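You operate a simulated robot arm through the tools that you are given. There is no shell and no other tool. Be economical: measure what you need, move in short steps, check, and stop when the job is done.

The job below is to be done with a simulated robot arm. You get a single attempt, and the scene is never put back.

JOB
Too few rows light: raise the current dial mark by mark till the tester counts three.
Fine: stop at the first mark that does it; then supply off, pins up and the board flat in the yellow tray.

The check looks at the end state, three seconds after you hand in, the way a careful person would. Anything else that was tipped, shoved, dropped, spilled or broken makes it a failure.

ROBOT AND FRAMES
A 7-joint arm with a two-finger parallel gripper, fixed in place. Base frame: the origin is at the foot of the arm, x ahead of it, y to its left, z up; the work surface is at about z = 0. Lengths are in m, angles in degrees, forces in N, time in s.
With the tool pointing down near the work surface it reaches from about 0.22 to 0.58 m from the base axis. Its first joint turns from -66.0 to 66.0 degrees. Payload 2.5 kg.
The TCP is the grasp point between the finger pads, 0.023 m short of the fingertips. In the tool frame z runs along the fingers and y along their closing line. The gripper opens to 0.094 m. The fingers are 0.038 m wide and 0.01 m thick; the gripper's body (0.054 by 0.096 m) begins 0.039 m behind the TCP.
Orientation is told as [roll, pitch, yaw] about the base's x, y, z axes, in that order, counted from this pose: with the fingers straight down and closing along the base's y, the tool's x points along the base's -x, its y along +y and its z along -z.

CONTROLS
- The arm moves only by the tool step_arm. Its argument "deltas" is a list that holds one entry, the list of rows, each a list of 7 numbers: the shift along the base's x, y, z in units of 25 mm (1.0 is 25 mm), then the turn, a rotation vector about the base's x, y, z in units of 4 degrees (1.0 is 4 degrees), then the closure, from 0 (fully open) to 1 (shut). In form: [[[dx, dy, dz, ax, ay, az, grip], ...]]. A call has 1 to 8 rows; each row shifts and turns the commanded pose from where the row before left it. A call with a number of a shift or a turn outside -1 to 1 is refused whole. A row lasts 0.2 s, in which the tool goes at most 0.05 m and 8.6 degrees; a call with a longer step from one row to the next is refused whole, and so is a gripper value outside its range. A pose out of reach is approached as far as the arm can. The call stops where the force on the tool passes 90 N (or 10 N more than at its start, if that is more) or the arm is blocked; 0.2 s more then pass. The fingers move at their own pace (about 0.108 m/s each) and stop on an object; they squeeze with about 25 N. The grip force told is the motor's: it shows also when the fingers shut on nothing. Time passes only in rows, and 0.2 s behind the last, so rows that do not move let the fingers close. The reply holds the time, the measured pose of the TCP, the force on the tool along the base axes, the opening and the grip force, in the units named above and with some noise, with the torque about the TCP (base axes, N m) and any sound that the robot's microphone picked up, and new pictures: "views" is both (left out), scene, wrist or none.
- Cameras (640 x 400 px; columns grow to the right, rows downward): "scene" is fixed at [0.1256, -0.4123, 0.5476]; the picture's right is [0.77, -0.63, 0.00], its down [-0.34, -0.42, -0.84] and it looks along [0.53, 0.65, -0.54] (base axes); focal length 305 px, centre (320, 200). "wrist" rides on the gripper at [0.086, 0.016, -0.075] in the tool frame; the picture's right is [-0.18, 0.98, 0.00], its down [-0.58, -0.11, -0.81] and it looks along [-0.79, -0.15, 0.59] (tool axes); focal length 243 px, centre (320, 200). There is no depth. A picture from a camera that has moved, and an enlarged one, comes with that camera's place and axes in the base frame and with its lens.
- zoom(camera, box): a new picture of the part [left, top, right, bottom] of that camera's present view, enlarged. No time passes.
- finish_job(): hands the job in; it is judged then, once.

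Go step by step. Nothing tells you positions but the pictures and the camera data: compare them with the known pose of the tool, close in by small moves and look again before you grip or let go. The budget is 120 turns and 200 pictures, counting those below and the enlarged ones. Unless the task says otherwise, let go and move clear before handing in, and close with one line.

The tools are called as name(argument=value, ...) on one line, values as JSON. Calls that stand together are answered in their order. step_arm: Moves the arm, as the interface text tells. Its arguments: {"type":"object","properties":{"deltas":{"type":"array","items":{"type":"array","items":{"type":"array","items":{"type":"number"}}}},"views":{"type":"string","enum":["both","scene","wrist","none"]}},"required":["deltas"]} The other tools are called the same way: zoom (camera, box) takes an enlarged picture of a part of a camera's view; finish_job () hands the job in.

At the start:

```text
time: 0.0
tool_pos: [0.3862, -0.1003, 0.3862]
tool_rot: [0.0, 0.0, 0.0]
ft_force: [0.3, -0.1, -0.3]
ft_torque: [-0.01, 0.0, 0.02]
width: 0.0941
gripper_force: 0.1
```

scene: 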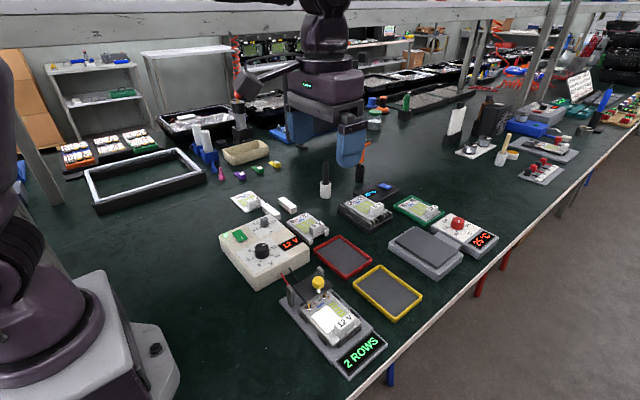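
wrist: 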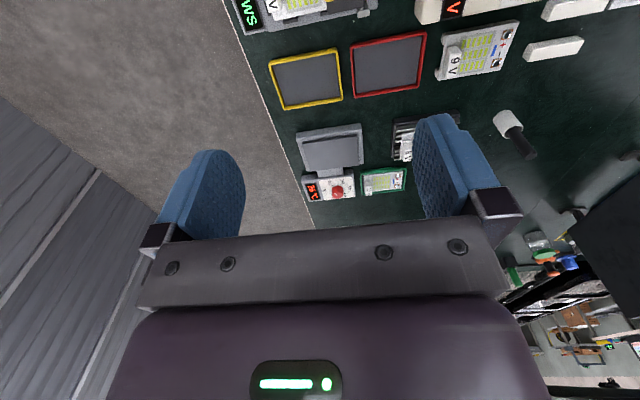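

I see a supply box (1.2 V display, black dial, green switch), a tester with a board (12 V) showing "2 ROWS", and yellow and red trays. I'll look closer first.

zoom(camera="scene", box=[210, 180, 330, 300])

zoom(camera="scene", box=[260, 250, 440, 390])

zoom(camera="scene", box=[320, 170, 520, 300])

```text
3.33 times, centred on (270, 240) of scene
camera zoom: at [0.1256, -0.4123, 0.5476], right [0.77, -0.63, 0.0], down [-0.34, -0.42, -0.84], along [0.53, 0.65, -0.54], focal length 1016 px, centre (487, 67)
```

zoom: 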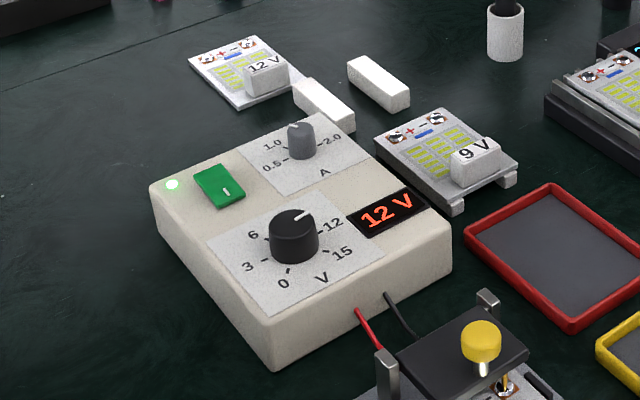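

```text
2.86 times, centred on (350, 320) of scene
camera zoom: at [0.1256, -0.4123, 0.5476], right [0.77, -0.63, 0.0], down [-0.34, -0.42, -0.84], along [0.53, 0.65, -0.54], focal length 871 px, centre (234, -143)
```

zoom: 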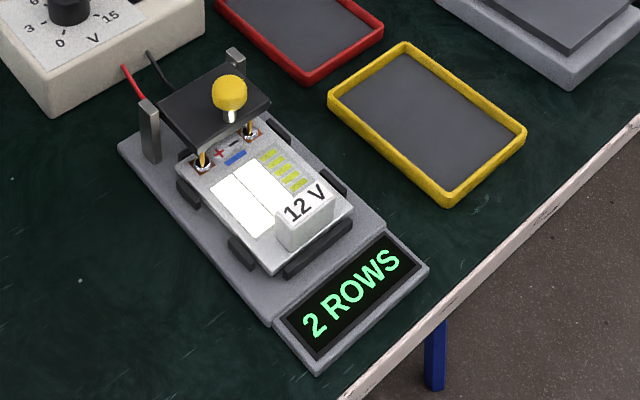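

```text
3.08 times, centred on (420, 235) of scene
camera zoom: at [0.1256, -0.4123, 0.5476], right [0.77, -0.63, 0.0], down [-0.34, -0.42, -0.84], along [0.53, 0.65, -0.54], focal length 938 px, centre (12, 92)
```

zoom: 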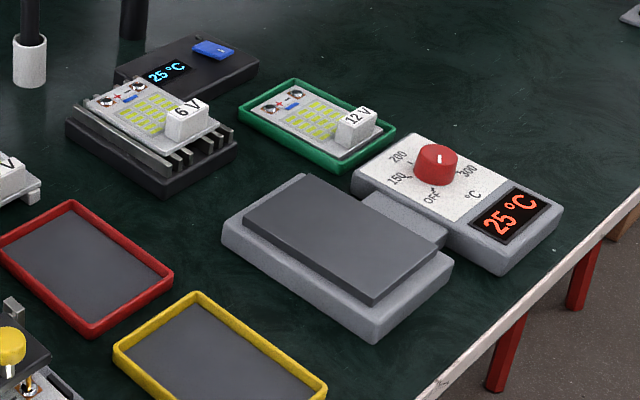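

I see the grey current dial at about (0.43, 0.19). I'll look at the dial marks and the switch in more detail.

zoom(camera="scene", box=[240, 205, 290, 236])

zoom(camera="scene", box=[275, 260, 355, 310])

step_arm(deltas=[[[-0.5, 1, -0.8, 0, 0, 0, 0], [0, 1, -0.8, 0, 0, 0, 0], [0, 1, -0.8, 0, 0, 0, 0], [0, 1, -0.8, 0, 0, 0, 0], [0, 1, -0.8, 0, 0, 0, 0], [0, 1, 0, 0, 0, 0, 0], [0, 1, 0, 0, 0, 0, 0], [0, 1, 0, 0, 0, 0, 0]]])

```text
12.80 times, centred on (265, 220) of scene
camera zoom: at [0.1256, -0.4123, 0.5476], right [0.77, -0.63, 0.0], down [-0.34, -0.42, -0.84], along [0.53, 0.65, -0.54], focal length 3900 px, centre (1024, -62)
```

zoom: 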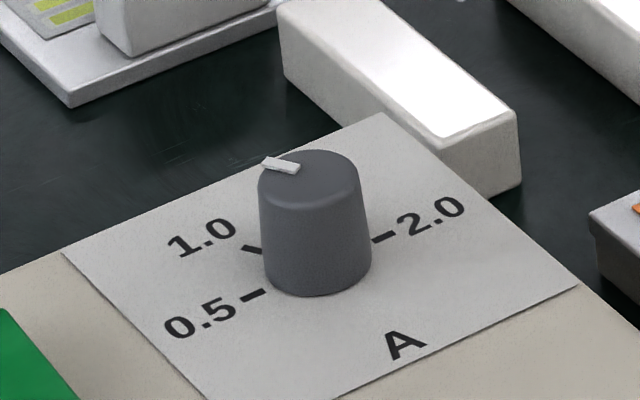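

```text
8.00 times, centred on (315, 285) of scene
camera zoom: at [0.1256, -0.4123, 0.5476], right [0.77, -0.63, 0.0], down [-0.34, -0.42, -0.84], along [0.53, 0.65, -0.54], focal length 2438 px, centre (360, -480)
```

zoom: 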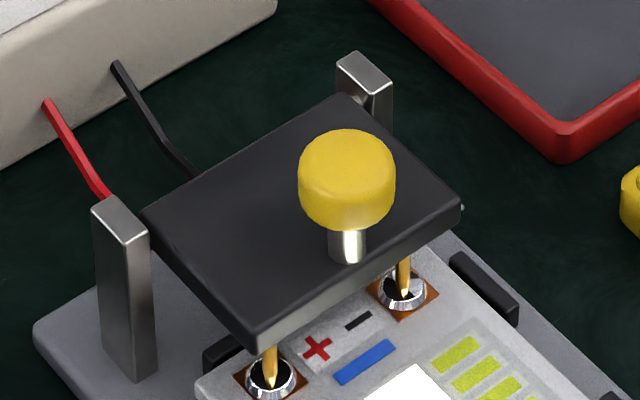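

```text
time: 1.8
tool_pos: [0.3736, 0.1017, 0.287]
tool_rot: [0.1, 0.1, 0.1]
ft_force: [0.1, -0.2, 0.5]
ft_torque: [-0.03, 0.02, 0.01]
width: 0.094
gripper_force: 0.2
camera wrist: at [0.2865, 0.1163, 0.3617], right [0.18, 0.98, 0.0], down [0.58, -0.11, 0.81], along [0.79, -0.15, -0.59], focal length 243 px, centre (320, 200)
```

scene: 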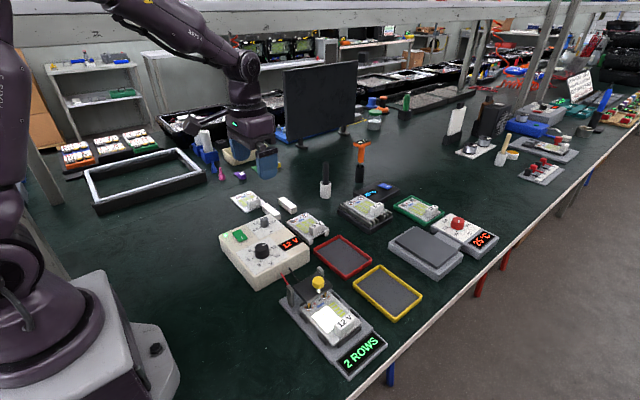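
wrist: 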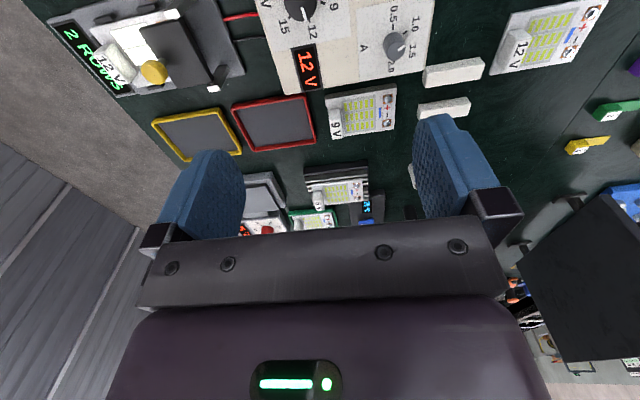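

zoom(camera="wrist", box=[340, 0, 450, 90])

step_arm(deltas=[[[-1, 0.6, 0, 0, 0, 0, 0], [-1, 0.6, 0, 0, 0, 0, 0], [0, 0.6, 0, 0, 0, 0, 0.2], [0, 0.6, 0, 0, 0, 0, 0.3]]], views="wrist")

```text
4.44 times, centred on (395, 45) of wrist
camera zoom: at [0.2865, 0.1163, 0.3617], right [0.18, 0.98, 0.0], down [0.58, -0.11, 0.81], along [0.79, -0.15, -0.59], focal length 1078 px, centre (-13, 889)
```

zoom: 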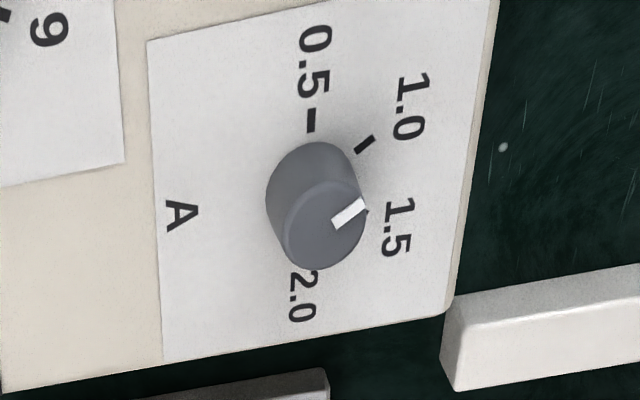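

```text
time: 2.8
tool_pos: [0.3247, 0.1608, 0.2861]
tool_rot: [-0.1, 0.0, 0.0]
ft_force: [0.2, 0.2, -0.2]
ft_torque: [0.0, 0.0, -0.01]
width: 0.0658
gripper_force: 0.0
camera wrist: at [0.2368, 0.1763, 0.361], right [0.18, 0.98, 0.0], down [0.58, -0.11, 0.81], along [0.79, -0.15, -0.59], focal length 243 px, centre (320, 200)
```

wrist: 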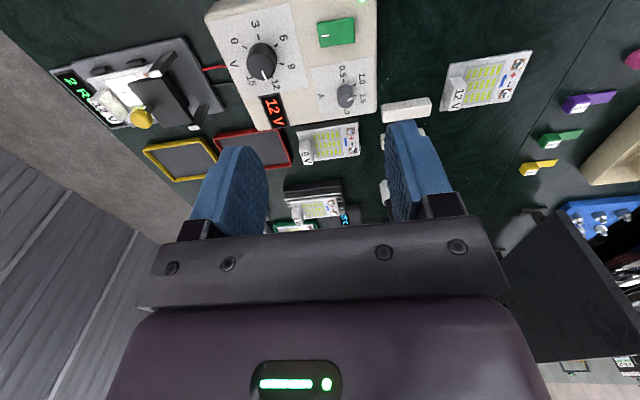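

The pointer sits on 1.0 A (marks every 60°). Next I move over the current knob and look.

step_arm(deltas=[[[0.6, 0.1, -0.8, 0, 0, 1, 0.3], [0.6, 0.1, -0.8, 0, 0, 1, 0.3], [0.6, 0.1, -0.8, 0, 0, 1, 0.3], [0.6, 0.1, -0.8, 0, 0, 1, 0.3], [0.5, 0.1, -0.8, 0, 0, 1, 0.3], [0.5, 0, -0.8, 0, 0, 1, 0.3], [0, 0, 0, 0, 0, 1, 0.3]]])

```text
time: 4.4
tool_pos: [0.4091, 0.1742, 0.1663]
tool_rot: [-0.1, 0.1, 28.1]
ft_force: [0.0, 0.0, 0.2]
ft_torque: [0.01, -0.01, -0.01]
width: 0.0659
gripper_force: 0.1
camera wrist: at [0.3247, 0.1461, 0.2414], right [-0.3, 0.95, 0.0], down [0.56, 0.18, 0.81], along [0.77, 0.24, -0.59], focal length 243 px, centre (320, 200)
```

scene: 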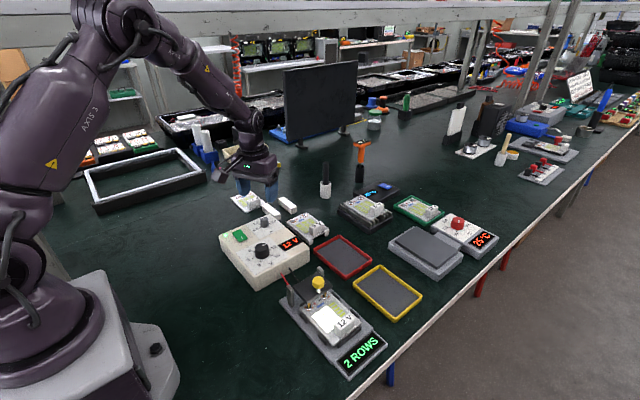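
wrist: 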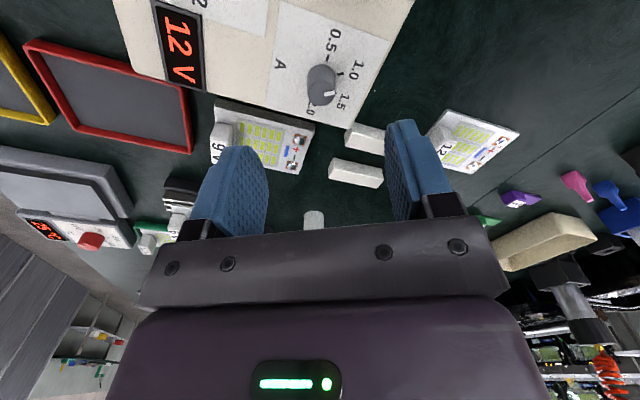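

zoom(camera="wrist", box=[270, 20, 390, 130])

zoom(camera="scene", box=[230, 160, 310, 260])

```text
3.64 times, centred on (330, 75) of wrist
camera zoom: at [0.3247, 0.1461, 0.2414], right [-0.3, 0.95, 0.0], down [0.56, 0.18, 0.81], along [0.77, 0.24, -0.59], focal length 882 px, centre (284, 654)
```

zoom: 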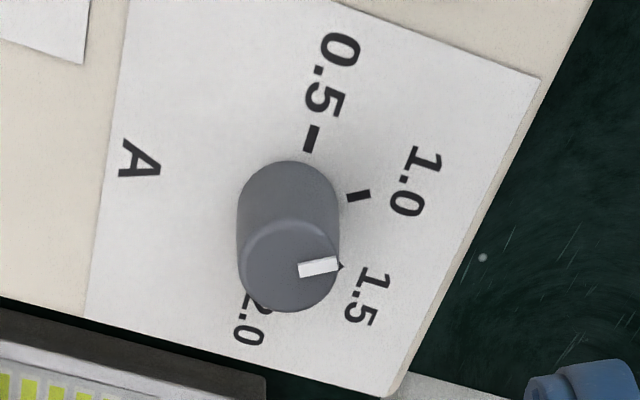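

```text
4.00 times, centred on (270, 210) of scene
camera zoom: at [0.1256, -0.4123, 0.5476], right [0.77, -0.63, 0.0], down [-0.34, -0.42, -0.84], along [0.53, 0.65, -0.54], focal length 1219 px, centre (520, 160)
```

zoom: 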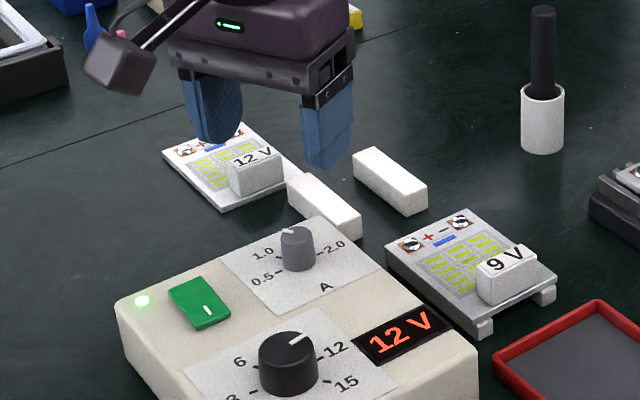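

step_arm(deltas=[[[0.28, 0.02, -0.6, 0, 0, 0, 0.3], [0, 0, -0.6, 0, 0, 0, 0.4], [0, 0, -0.6, 0, 0, 0, 0.4], [0, 0, -0.6, 0, 0, 0, 0.4], [0, 0, 0, 0, 0, 0, 0.4]]])

zoom(camera="scene", box=[220, 180, 310, 250])

```text
time: 5.6
tool_pos: [0.4161, 0.1723, 0.1051]
tool_rot: [-0.1, 0.1, 28.0]
ft_force: [-0.4, -0.2, 0.3]
ft_torque: [-0.01, 0.02, 0.0]
width: 0.0563
gripper_force: 0.0
camera wrist: at [0.3319, 0.1464, 0.1807], right [-0.3, 0.95, 0.0], down [0.56, 0.18, 0.81], along [0.77, 0.24, -0.59], focal length 243 px, centre (320, 200)
```

scene: 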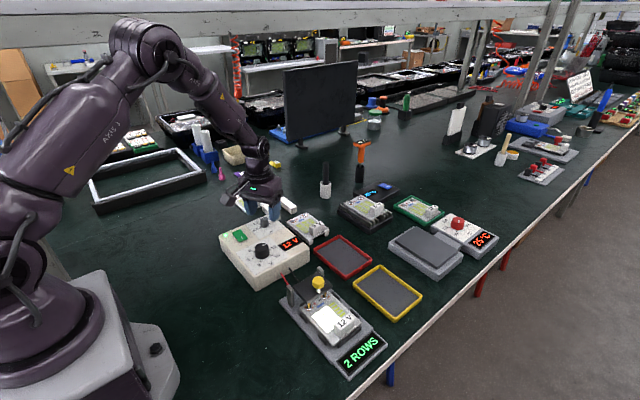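
wrist: 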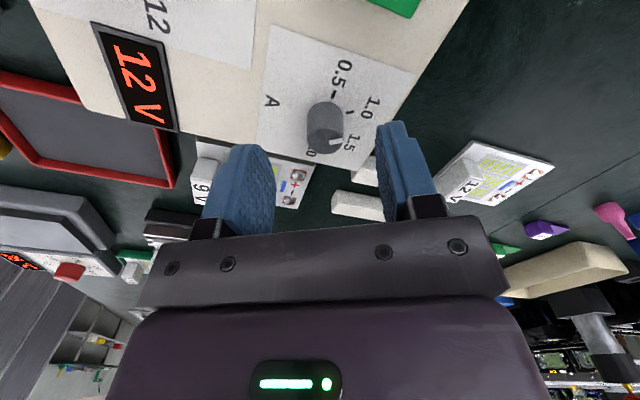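

```text
5.71 times, centred on (265, 215) of scene
camera zoom: at [0.1256, -0.4123, 0.5476], right [0.77, -0.63, 0.0], down [-0.34, -0.42, -0.84], along [0.53, 0.65, -0.54], focal length 1741 px, centre (634, 114)
```

zoom: 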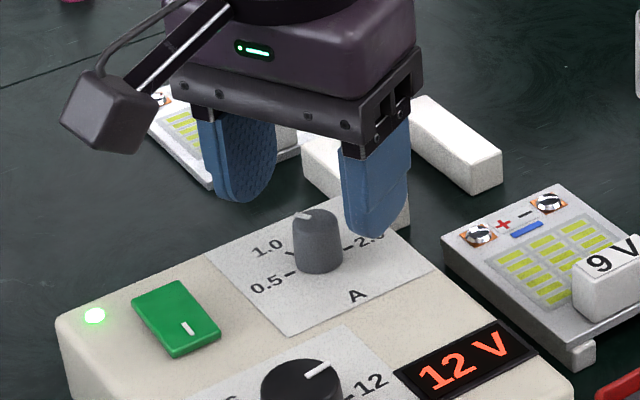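

step_arm(deltas=[[[-0.04, 0, -0.5, 0, 0, 0, 0.45], [-0.04, 0, -0.48, 0, 0, 0, 0.45], [0, 0, 0, 0, 0, 0, 1], [0, 0, 0, 0, 0, 0, 1], [0, 0, 0, 0, 0, 0, 1]]])

zoom(camera="scene", box=[220, 180, 310, 250])

```text
time: 6.8
tool_pos: [0.4147, 0.175, 0.0812]
tool_rot: [0.1, 0.0, 28.1]
ft_force: [-4.1, 10.1, 0.1]
ft_torque: [0.16, 0.22, 0.03]
width: 0.0208
gripper_force: 45.0
camera wrist: at [0.3294, 0.1474, 0.1568], right [-0.3, 0.95, 0.0], down [0.56, 0.18, 0.81], along [0.77, 0.24, -0.59], focal length 243 px, centre (320, 200)
```

scene: 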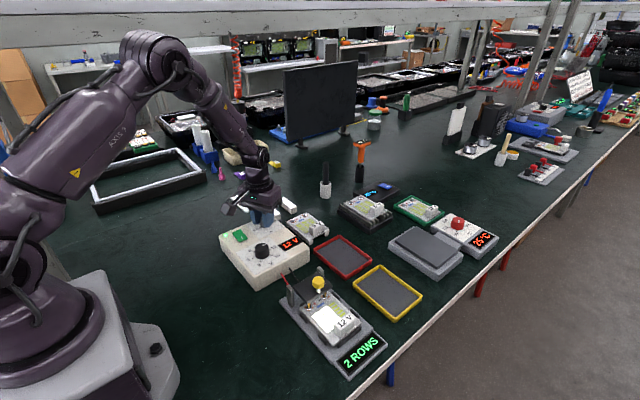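
wrist: 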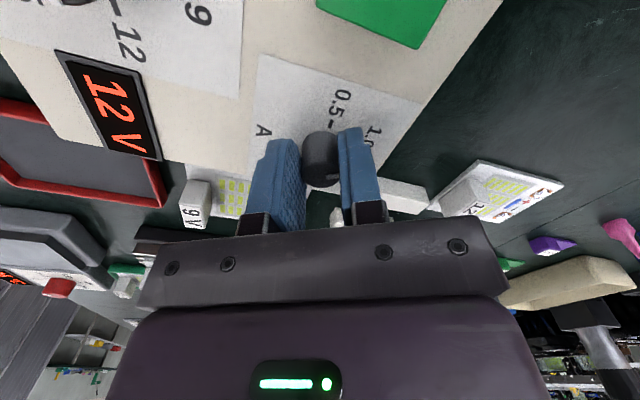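

```text
5.71 times, centred on (265, 215) of scene
camera zoom: at [0.1256, -0.4123, 0.5476], right [0.77, -0.63, 0.0], down [-0.34, -0.42, -0.84], along [0.53, 0.65, -0.54], focal length 1741 px, centre (634, 114)
```

zoom: 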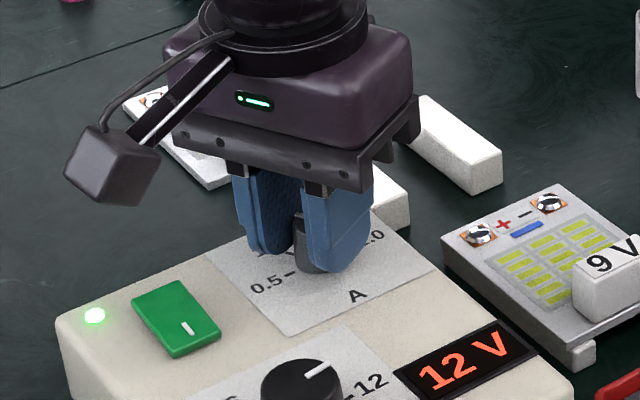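

Gripped the knob with a small side load; I'll ease that and turn clockwise 60° toward 1.5.

step_arm(deltas=[[[-0.016, 0.036, 0, 0, 0, -1, 1], [0, 0, 0, 0, 0, -1, 1], [0, 0, 0, 0, 0, -1, 1], [0, 0, 0, 0, 0, -1, 1], [0, 0, 0, 0, 0, -1, 1], [0, 0, 0, 0, 0, -1, 1], [0, 0, 0, 0, 0, -1, 1], [0, 0, 0, 0, 0, -1, 1]]])

zoom(camera="scene", box=[220, 180, 310, 250])

```text
time: 8.6
tool_pos: [0.4115, 0.1775, 0.082]
tool_rot: [0.3, 0.0, -3.8]
ft_force: [0.1, 23.8, -8.8]
ft_torque: [0.53, 0.02, 0.14]
width: 0.0208
gripper_force: 44.9
camera wrist: at [0.3274, 0.198, 0.1569], right [0.25, 0.97, 0.01], down [0.57, -0.15, 0.81], along [0.78, -0.2, -0.59], focal length 243 px, centre (320, 200)
```

scene: 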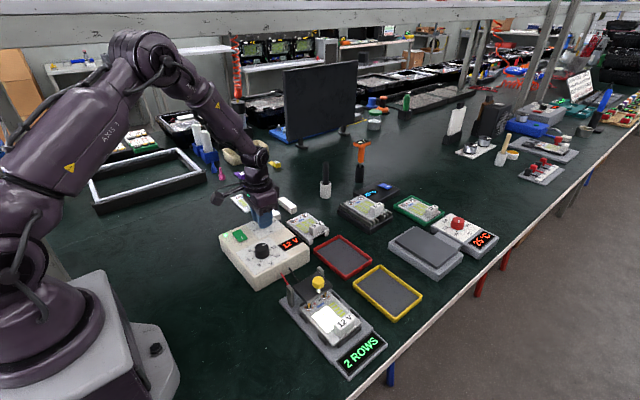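
wrist: 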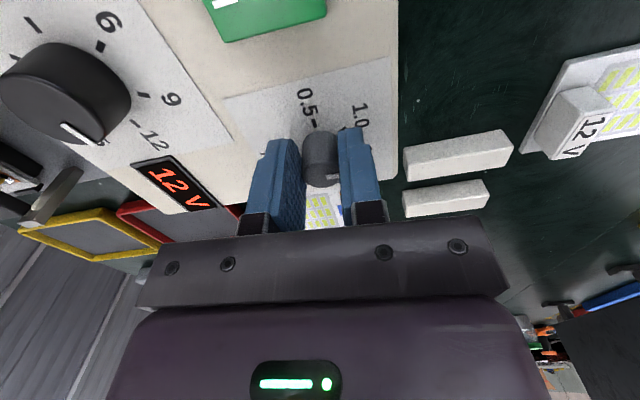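

```text
5.71 times, centred on (265, 215) of scene
camera zoom: at [0.1257, -0.4123, 0.5476], right [0.77, -0.63, 0.0], down [-0.34, -0.42, -0.84], along [0.53, 0.65, -0.54], focal length 1741 px, centre (634, 114)
```

zoom: 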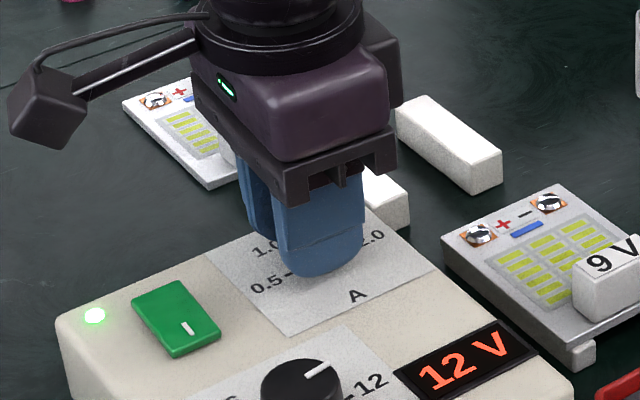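

step_arm(deltas=[[[-0.04, 0.16, 0, 0, 0, 0, 1], [0, 0, 0, 0, 0, -1, 1], [0, 0, 0, 0, 0, -1, 1], [0, 0, 0, 0, 0, -1, 1], [0, 0, 0, 0, 0, -1, 1], [0, 0, 0, 0, 0, -1, 1], [0, 0, 0, 0, 0, -1, 1], [0, 0, 0, 0, 0, -1, 1]]])

zoom(camera="scene", box=[260, 250, 440, 390])

zoom(camera="wrist", box=[270, 80, 390, 210])

```text
time: 10.4
tool_pos: [0.414, 0.179, 0.0816]
tool_rot: [0.3, 0.0, -32.0]
ft_force: [15.2, 20.5, -16.9]
ft_torque: [0.44, -0.34, 0.13]
width: 0.0208
gripper_force: 45.4
camera wrist: at [0.3481, 0.2381, 0.1568], right [0.68, 0.74, 0.01], down [0.43, -0.4, 0.81], along [0.6, -0.54, -0.59], focal length 243 px, centre (320, 200)
```

scene: 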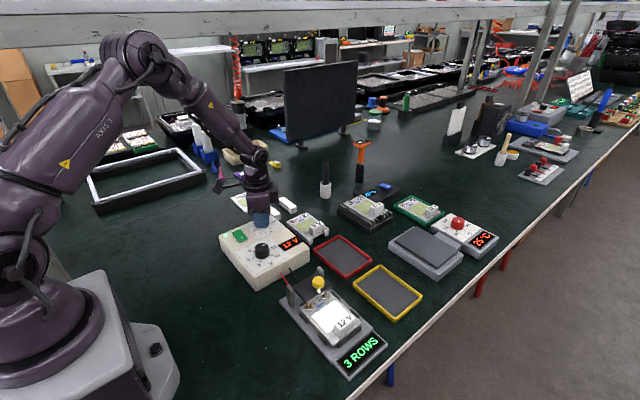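
wrist: 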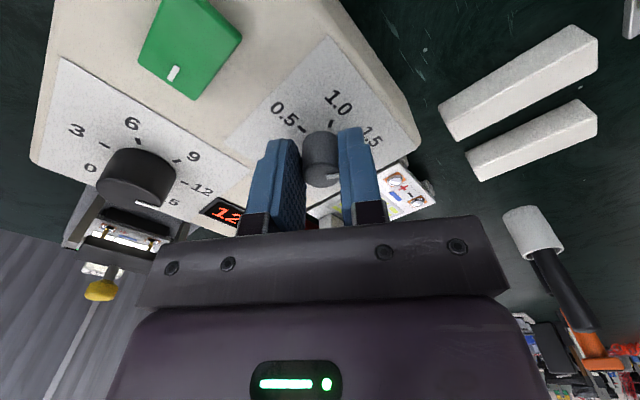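

```text
2.86 times, centred on (350, 320) of scene
camera zoom: at [0.1257, -0.4123, 0.5476], right [0.77, -0.63, 0.0], down [-0.34, -0.42, -0.84], along [0.53, 0.65, -0.54], focal length 871 px, centre (234, -143)
```

zoom: 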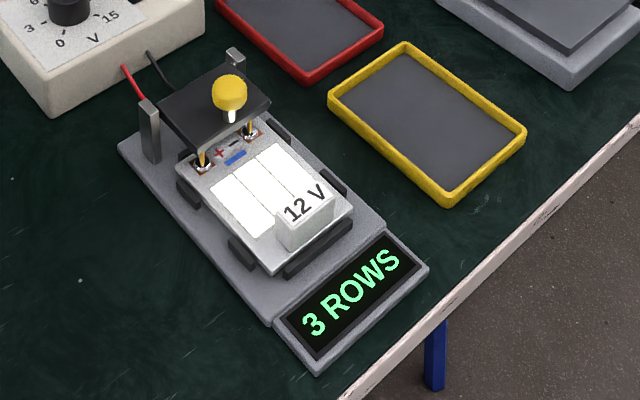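

```text
3.08 times, centred on (330, 145) of wrist
camera zoom: at [0.3481, 0.2381, 0.1568], right [0.68, 0.74, 0.01], down [0.43, -0.4, 0.81], along [0.6, -0.54, -0.59], focal length 746 px, centre (289, 369)
```

zoom: 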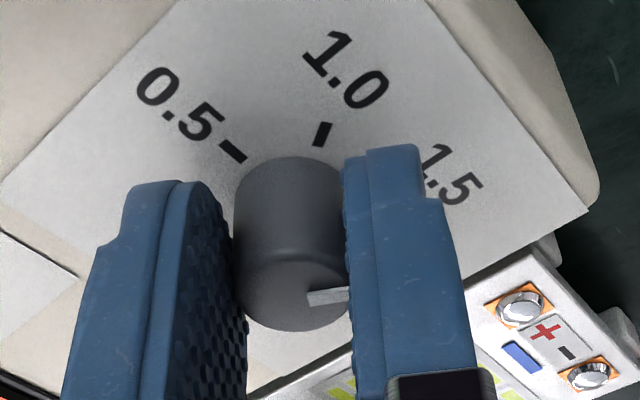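

The tester shows 3 ROWS. I ease the side load, release and lift to verify the pointer.

step_arm(deltas=[[[0.08, 0.1, 0, 0, 0, 0, 1], [0, 0, 0, 0, 0, 0, 1], [0, 0, 0, 0, 0, 0, 0.6], [0, 0, 0, 0, 0, 0, 0.6], [0, 0, 1, 0, 0, 0, 0.6], [0, 0, 1, 0, 0, 0, 0.6], [-0.5, 0, 1, 0, 0, 1, 0.6], [-0.5, 0, 0.5, 0, 0, 1, 0.6]]], views="wrist")

zoom(camera="scene", box=[220, 200, 310, 260])

```text
time: 12.2
tool_pos: [0.3894, 0.1814, 0.1695]
tool_rot: [0.0, 0.0, -23.9]
ft_force: [-0.3, -0.2, 0.0]
ft_torque: [0.01, -0.02, -0.01]
width: 0.0376
gripper_force: 0.0
camera wrist: at [0.3173, 0.2301, 0.2444], right [0.57, 0.82, 0.0], down [0.49, -0.34, 0.81], along [0.66, -0.46, -0.59], focal length 243 px, centre (320, 200)
```

wrist: 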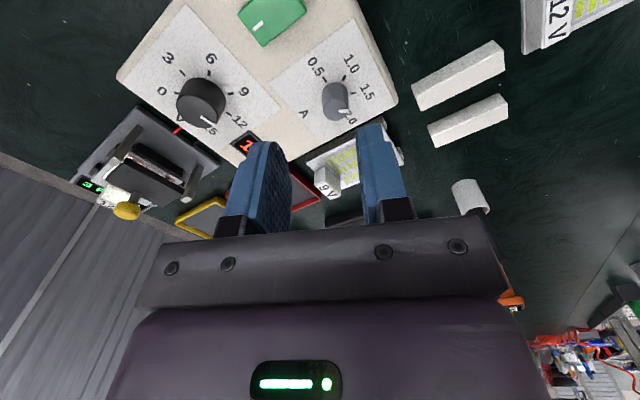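

```text
6.67 times, centred on (265, 230) of scene
camera zoom: at [0.1256, -0.4123, 0.5476], right [0.77, -0.63, 0.0], down [-0.34, -0.42, -0.84], along [0.53, 0.65, -0.54], focal length 2031 px, centre (687, 0)
```

zoom: 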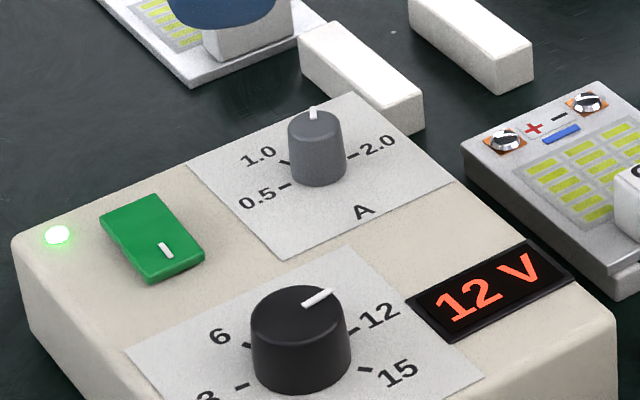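

zoom(camera="wrist", box=[290, 40, 390, 140])

zoom(camera="wrist", box=[220, 0, 330, 60])

zoom(camera="scene", box=[244, 206, 284, 232])

```text
4.00 times, centred on (340, 90) of wrist
camera zoom: at [0.3173, 0.2301, 0.2444], right [0.57, 0.82, 0.0], down [0.49, -0.34, 0.81], along [0.66, -0.46, -0.59], focal length 970 px, centre (240, 640)
```

zoom: 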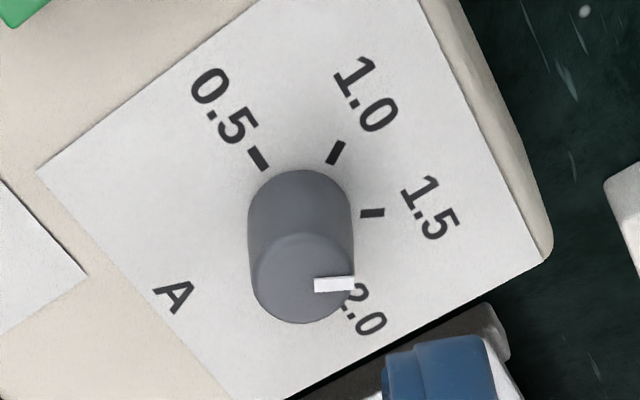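

```text
5.82 times, centred on (275, 30) of wrist
camera zoom: at [0.3173, 0.2301, 0.2444], right [0.57, 0.82, 0.0], down [0.49, -0.34, 0.81], along [0.66, -0.46, -0.59], focal length 1412 px, centre (582, 1189)
```

zoom: 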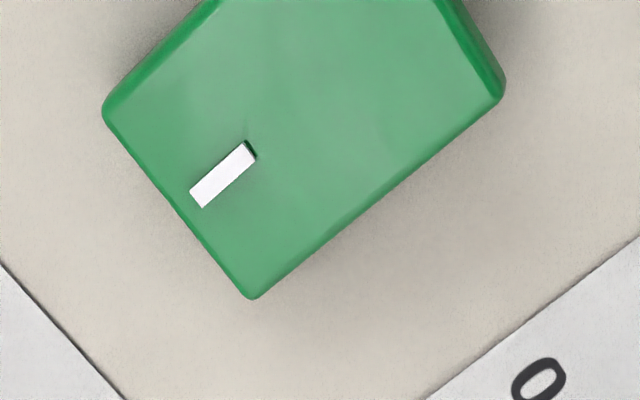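

```text
15.38 times, centred on (264, 219) of scene
camera zoom: at [0.1256, -0.4123, 0.5476], right [0.77, -0.63, 0.0], down [-0.34, -0.42, -0.84], along [0.53, 0.65, -0.54], focal length 4688 px, centre (1182, -92)
```

zoom: 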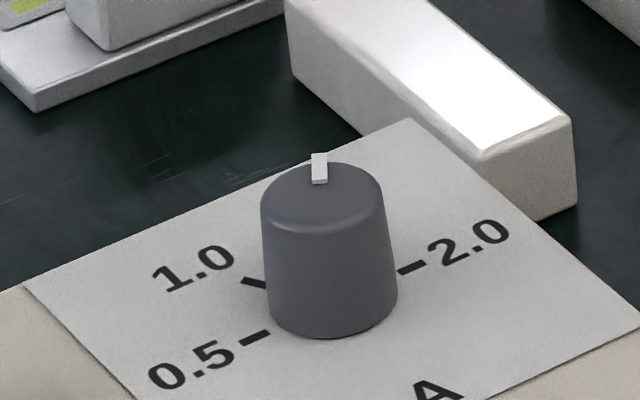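

zoom(camera="scene", box=[214, 222, 254, 248])

```text
15.38 times, centred on (234, 235) of scene
camera zoom: at [0.1256, -0.4123, 0.5476], right [0.77, -0.63, 0.0], down [-0.34, -0.42, -0.84], along [0.53, 0.65, -0.54], focal length 4688 px, centre (1643, -338)
```

zoom: 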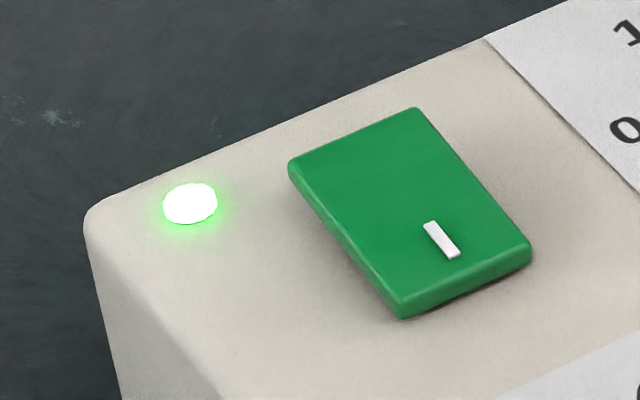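

The dial sits on 1.5. Next is the green switch at about (0.346, 0.174): I close the fingers, go over it and look at which end is up.

step_arm(deltas=[[[-0.3, 0, 0, 0, 0, 1, 1], [-0.3, 0, 0, 0, 0, 1, 1], [-0.3, 0, -0.2, 0, 0, 1, 1], [-0.3, 0, -0.4, 0, 0, 1, 1], [-0.3, 0.1, -0.4, 0, 0, 1, 1], [-0.25, 0.1, -0.4, 0, 0, 1, 1]]])

zoom(camera="wrist", box=[240, 0, 400, 130])

zoom(camera="scene", box=[204, 192, 284, 252])

```text
time: 13.6
tool_pos: [0.3466, 0.1852, 0.1352]
tool_rot: [-0.1, 0.0, 0.0]
ft_force: [-0.2, 0.0, 0.4]
ft_torque: [0.01, 0.0, 0.01]
width: 0.0
gripper_force: 24.9
camera wrist: at [0.259, 0.2008, 0.2099], right [0.18, 0.98, 0.0], down [0.58, -0.11, 0.81], along [0.79, -0.15, -0.59], focal length 243 px, centre (320, 200)
```

scene: 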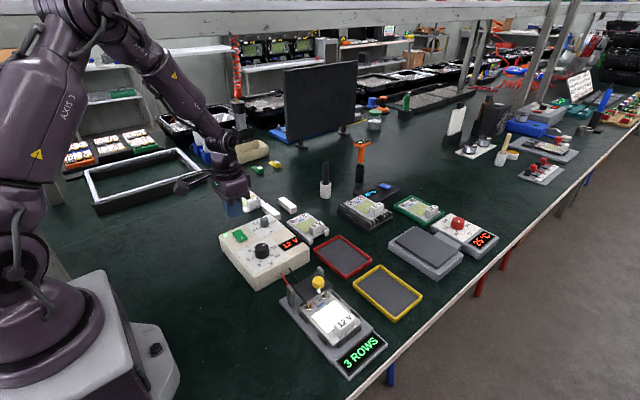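
wrist: 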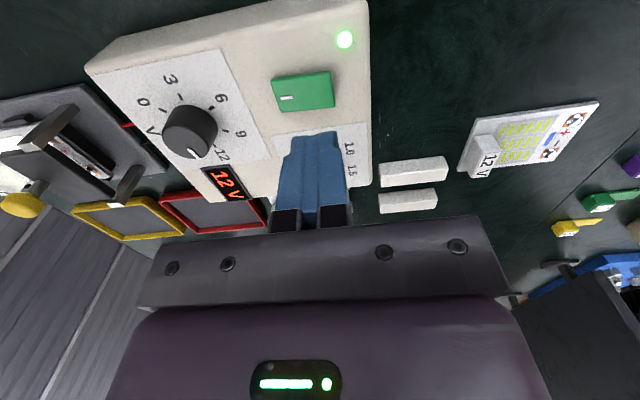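

```text
3.08 times, centred on (320, 65) of wrist
camera zoom: at [0.259, 0.2008, 0.2099], right [0.18, 0.98, 0.0], down [0.58, -0.11, 0.81], along [0.79, -0.15, -0.59], focal length 746 px, centre (320, 615)
```

zoom: 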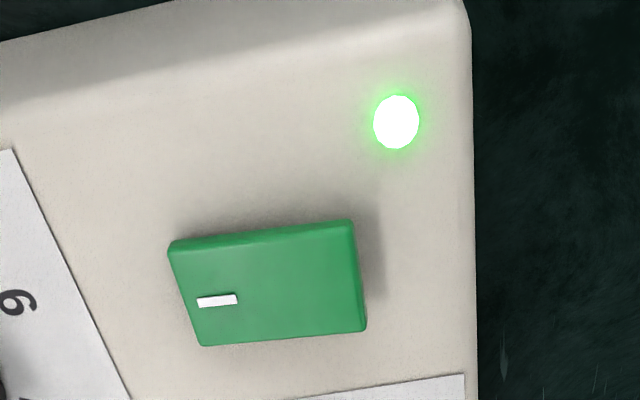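

```text
6.67 times, centred on (244, 222) of scene
camera zoom: at [0.1256, -0.4123, 0.5476], right [0.77, -0.63, 0.0], down [-0.34, -0.42, -0.84], along [0.53, 0.65, -0.54], focal length 2031 px, centre (827, 53)
```

zoom: 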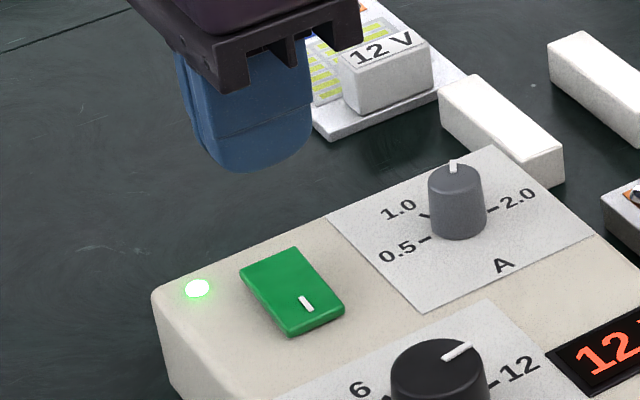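

The +y end (toward the LED) stands up; I press that end down gently.

step_arm(deltas=[[[-0.12, 0.1, -0.7, 0, 0, 0, 1], [0, 0, -0.7, 0, 0, 0, 1], [0, 0, -0.4, 0, 0, 0, 1], [0, 0, -0.2, 0, 0, 0, 1]]], views="none")

zoom(camera="scene", box=[204, 192, 284, 252])

```text
time: 14.6
tool_pos: [0.3432, 0.1878, 0.085]
tool_rot: [0.0, 0.0, 0.0]
ft_force: [-0.2, 0.2, 0.2]
ft_torque: [0.01, 0.0, 0.01]
width: 0.0002
gripper_force: 24.8
```

```text
6.67 times, centred on (244, 222) of scene
camera zoom: at [0.1256, -0.4123, 0.5476], right [0.77, -0.63, 0.0], down [-0.34, -0.42, -0.84], along [0.53, 0.65, -0.54], focal length 2031 px, centre (827, 53)
```

zoom: 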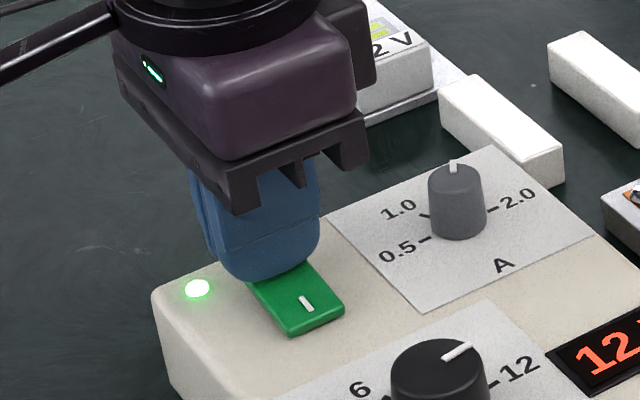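

step_arm(deltas=[[[0, 0, -0.08, 0, 0, 0, 1], [0, 0, -0.08, 0, 0, 0, 1], [0, 0, -0.06, 0, 0, 0, 1]]], views="none")

zoom(camera="scene", box=[204, 192, 284, 252])

```text
time: 15.4
tool_pos: [0.3438, 0.1877, 0.0807]
tool_rot: [-0.1, -0.1, 0.2]
ft_force: [-14.2, -4.3, 39.4]
ft_torque: [-0.42, 0.27, -0.17]
width: 0.0
gripper_force: 24.8
```

```text
6.67 times, centred on (244, 222) of scene
camera zoom: at [0.1255, -0.4124, 0.5475], right [0.77, -0.63, 0.0], down [-0.34, -0.42, -0.84], along [0.53, 0.65, -0.54], focal length 2031 px, centre (827, 53)
```

zoom: 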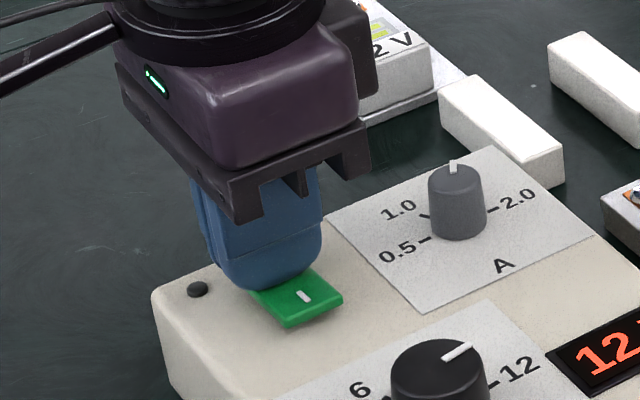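

Supply is off (LED dark). I lift away and move toward the tester to look at the pin carrier.

step_arm(deltas=[[[0, 0, 1, 0, 0, 0, 1], [0, 0, 1, 0, 0, 0, 1], [0, -0.5, 1, 0, 0, 0, 1], [-0.2, -1, 1, 0, 0, 0, 0.8], [-0.2, -1, 1, 0, 0, 0, 0.5], [-0.2, -1, 1, 0, 0, 0, 0.5], [-0.2, -1, 0, 0, 0, 0, 0.5], [-0.2, -1, 0, 0, 0, 0, 0.5]]], views="none")

step_arm(deltas=[[[-0.2, -1, 0, 0, 0, 0, 0.5], [-0.2, -1, 0, 0, 0, 0, 0.5], [-0.2, -1, 0, 0, 0, 0, 0.5], [0, -1, 0, 0, 0, 0, 0.5], [0, -1, 0, 0, 0, 0, 0.5], [0, 0, 0, 0, 0, 0, 0.5]]])

zoom(camera="scene", box=[204, 192, 304, 282])

```text
time: 17.2
tool_pos: [0.3188, 0.0488, 0.2284]
tool_rot: [0.1, 0.0, 0.1]
ft_force: [-0.6, -0.5, -0.8]
ft_torque: [0.01, -0.01, -0.01]
width: 0.047
gripper_force: 0.0
```

```text
time: 18.6
tool_pos: [0.3027, -0.0753, 0.2284]
tool_rot: [-0.1, -0.1, 0.0]
ft_force: [-0.7, -0.2, 0.3]
ft_torque: [0.0, 0.0, 0.0]
width: 0.0469
gripper_force: 0.1
camera wrist: at [0.2159, -0.0598, 0.3038], right [0.18, 0.98, 0.0], down [0.58, -0.11, 0.81], along [0.79, -0.15, -0.59], focal length 243 px, centre (320, 200)
```

scene: 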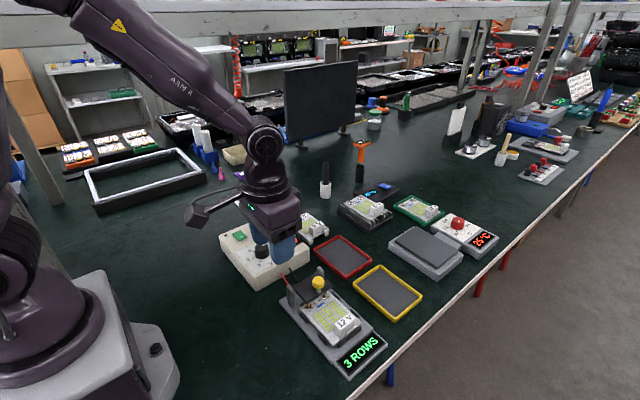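
wrist: 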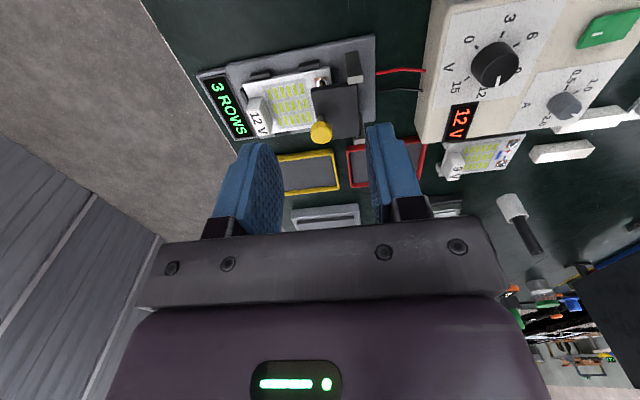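

```text
4.44 times, centred on (254, 237) of scene
camera zoom: at [0.1256, -0.4123, 0.5476], right [0.77, -0.63, 0.0], down [-0.34, -0.42, -0.84], along [0.53, 0.65, -0.54], focal length 1354 px, centre (613, 36)
```

zoom: 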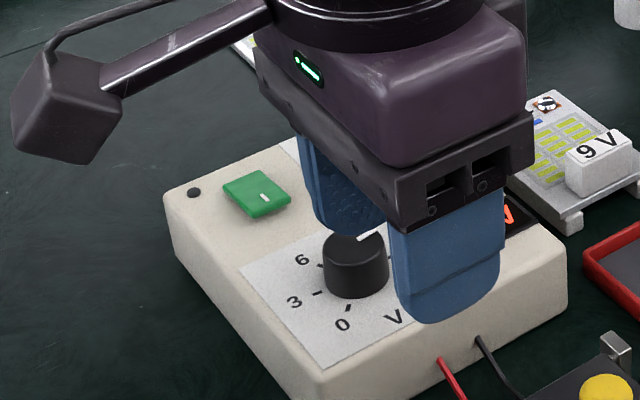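

zoom(camera="wrist", box=[190, 20, 400, 160])

zoom(camera="scene", box=[270, 255, 400, 385])

```text
2.86 times, centred on (295, 90) of wrist
camera zoom: at [0.2159, -0.0598, 0.3038], right [0.18, 0.98, 0.0], down [0.58, -0.11, 0.81], along [0.79, -0.15, -0.59], focal length 693 px, centre (391, 514)
```

zoom: 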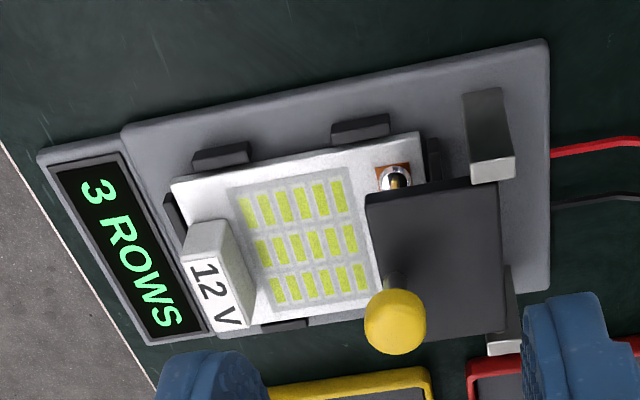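

```text
3.08 times, centred on (335, 320) of scene
camera zoom: at [0.1256, -0.4123, 0.5476], right [0.77, -0.63, 0.0], down [-0.34, -0.42, -0.84], along [0.53, 0.65, -0.54], focal length 938 px, centre (274, -169)
```

zoom: 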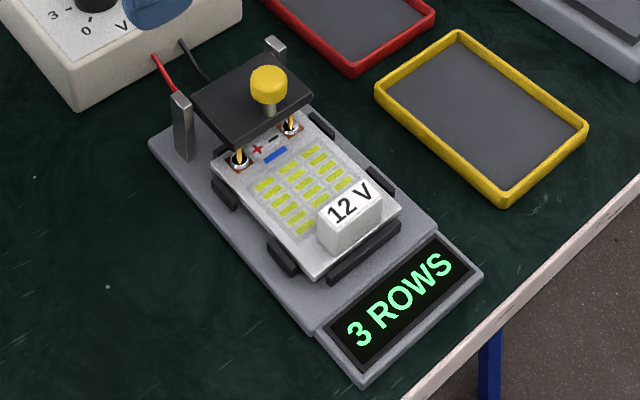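

The pin carrier is a lid hinged along x between two posts (y≈-0.05, z≈0.06), with its yellow knob at the free edge near (0.383, -0.09, 0.09). I'll turn the gripper to close along x, so the knob can pivot in the pads as I swing the lid up.

step_arm(deltas=[[[0.2, -0.07, 0, 0, 0, 1, 0.5], [0.2, -0.07, 0, 0, 0, 1, 0.5], [0.2, -0.07, 0, 0, 0, 1, 0.5], [0.2, -0.07, 0, 0, 0, 1, 0.5], [0.2, -0.07, 0, 0, 0, 1, 0.5], [0.2, -0.07, 0, 0, 0, 1, 0.5], [0.2, -0.07, 0, 0, 0, 1, 0.5], [0.2, -0.08, 0, 0, 0, 1, 0.5]]], views="none")

step_arm(deltas=[[[0.2, 0, 0, 0, 0, 1, 0.5], [0.2, 0, 0, 0, 0, 1, 0.5], [0.2, 0, 0, 0, 0, 1, 0.5], [0.2, 0, 0, 0, 0, 1, 0.5], [0.2, 0, 0, 0, 0, 1, 0.5], [0.2, 0, 0, 0, 0, 1, 0.5], [0.2, 0, 0, 0, 0, 1, 0.5], [0.2, 0, 0, 0, 0, 1, 0.5]]], views="none")

step_arm(deltas=[[[0, 0, 0, 0, 0, 1, 0.5], [0, 0, 0, 0, 0, 1, 0.5], [0, 0, -0.3, 0, 0, 1, 0.5], [0, 0, -0.3, 0, 0, 1, 0.5], [0, 0, -0.3, 0, 0, 1, 0.5], [0, 0, -0.3, 0, 0, 1, 0.5], [0, 0, 0, 0, 0, 0.5, 0.5]]])

```text
time: 20.4
tool_pos: [0.3443, -0.0891, 0.23]
tool_rot: [0.0, 0.0, 32.0]
ft_force: [0.6, 0.9, 0.7]
ft_torque: [0.02, 0.02, 0.02]
width: 0.047
gripper_force: 0.0
```

```text
time: 22.2
tool_pos: [0.3837, -0.0888, 0.2298]
tool_rot: [-0.1, 0.0, 64.2]
ft_force: [-0.2, -0.2, 0.0]
ft_torque: [0.0, 0.0, 0.01]
width: 0.0469
gripper_force: 0.1
```

```text
time: 23.8
tool_pos: [0.3835, -0.0891, 0.1998]
tool_rot: [-0.1, 0.1, 90.1]
ft_force: [0.1, -0.7, -0.1]
ft_torque: [-0.02, -0.02, -0.02]
width: 0.0471
gripper_force: 0.1
camera wrist: at [0.3665, -0.1767, 0.2737], right [-0.98, 0.18, 0.0], down [0.11, 0.58, 0.81], along [0.15, 0.79, -0.59], focal length 243 px, centre (320, 200)
```

scene: 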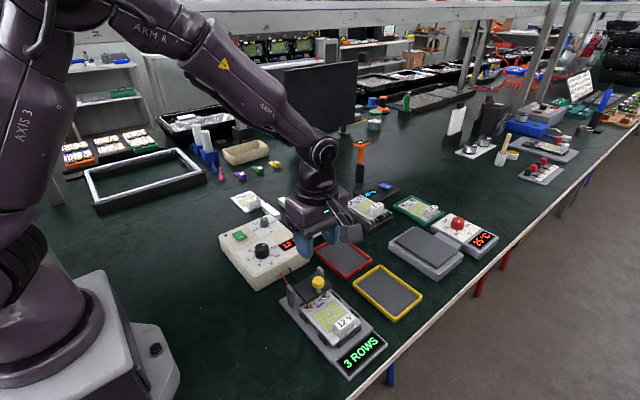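
wrist: 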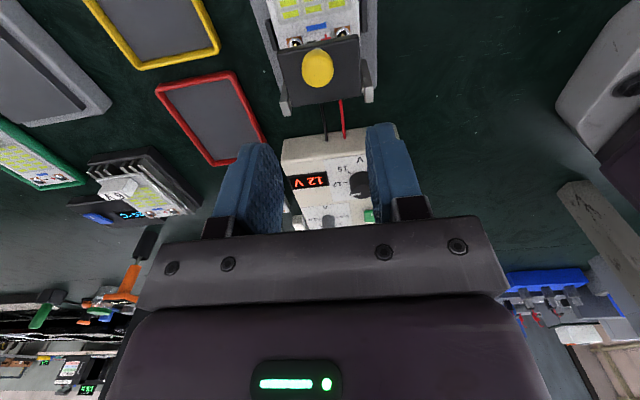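

step_arm(deltas=[[[0, 0, -1, 0, 0, 0, 0.5], [0, -0.04, -1, 0, 0, 0, 0.5], [0, 0, -1, 0, 0, 0, 0.5]]])

zoom(camera="scene", box=[270, 220, 370, 320])

zoom(camera="wrist", box=[220, 50, 420, 200])

```text
time: 24.6
tool_pos: [0.3831, -0.0891, 0.123]
tool_rot: [0.1, 0.0, 89.9]
ft_force: [-0.3, 0.4, -0.2]
ft_torque: [-0.03, 0.01, 0.02]
width: 0.047
gripper_force: 0.1
camera wrist: at [0.3665, -0.1772, 0.1979], right [-0.98, 0.18, 0.0], down [0.11, 0.58, 0.81], along [0.15, 0.79, -0.59], focal length 243 px, centre (320, 200)
```

scene: 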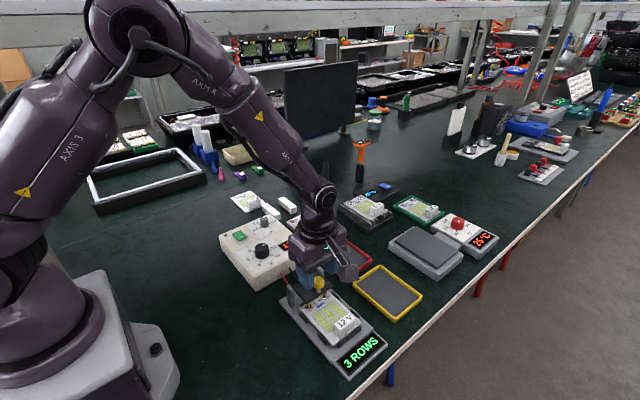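
wrist: 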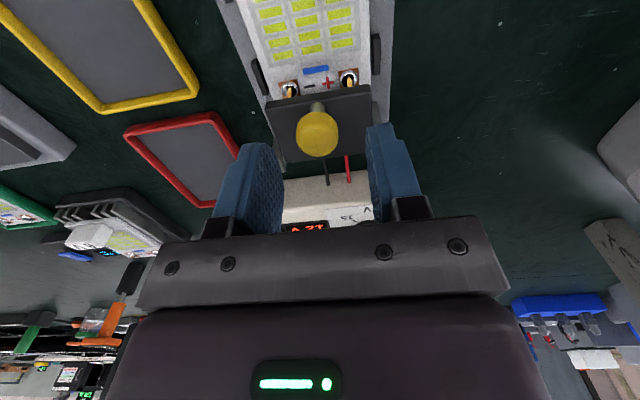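

```text
4.00 times, centred on (320, 270) of scene
camera zoom: at [0.1256, -0.4123, 0.5476], right [0.77, -0.63, 0.0], down [-0.34, -0.42, -0.84], along [0.53, 0.65, -0.54], focal length 1219 px, centre (320, -80)
```

zoom: 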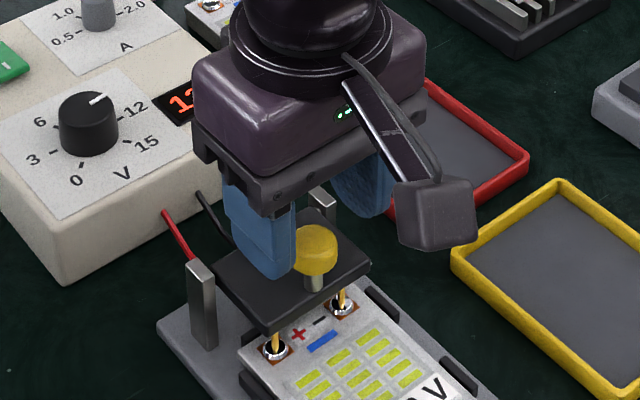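

```text
2.67 times, centred on (320, 125) of wrist
camera zoom: at [0.3665, -0.1772, 0.1979], right [-0.98, 0.18, 0.0], down [0.11, 0.58, 0.81], along [0.15, 0.79, -0.59], focal length 647 px, centre (320, 400)
```

zoom: 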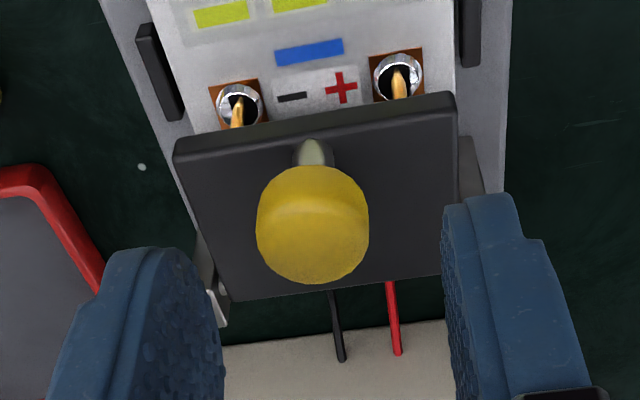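

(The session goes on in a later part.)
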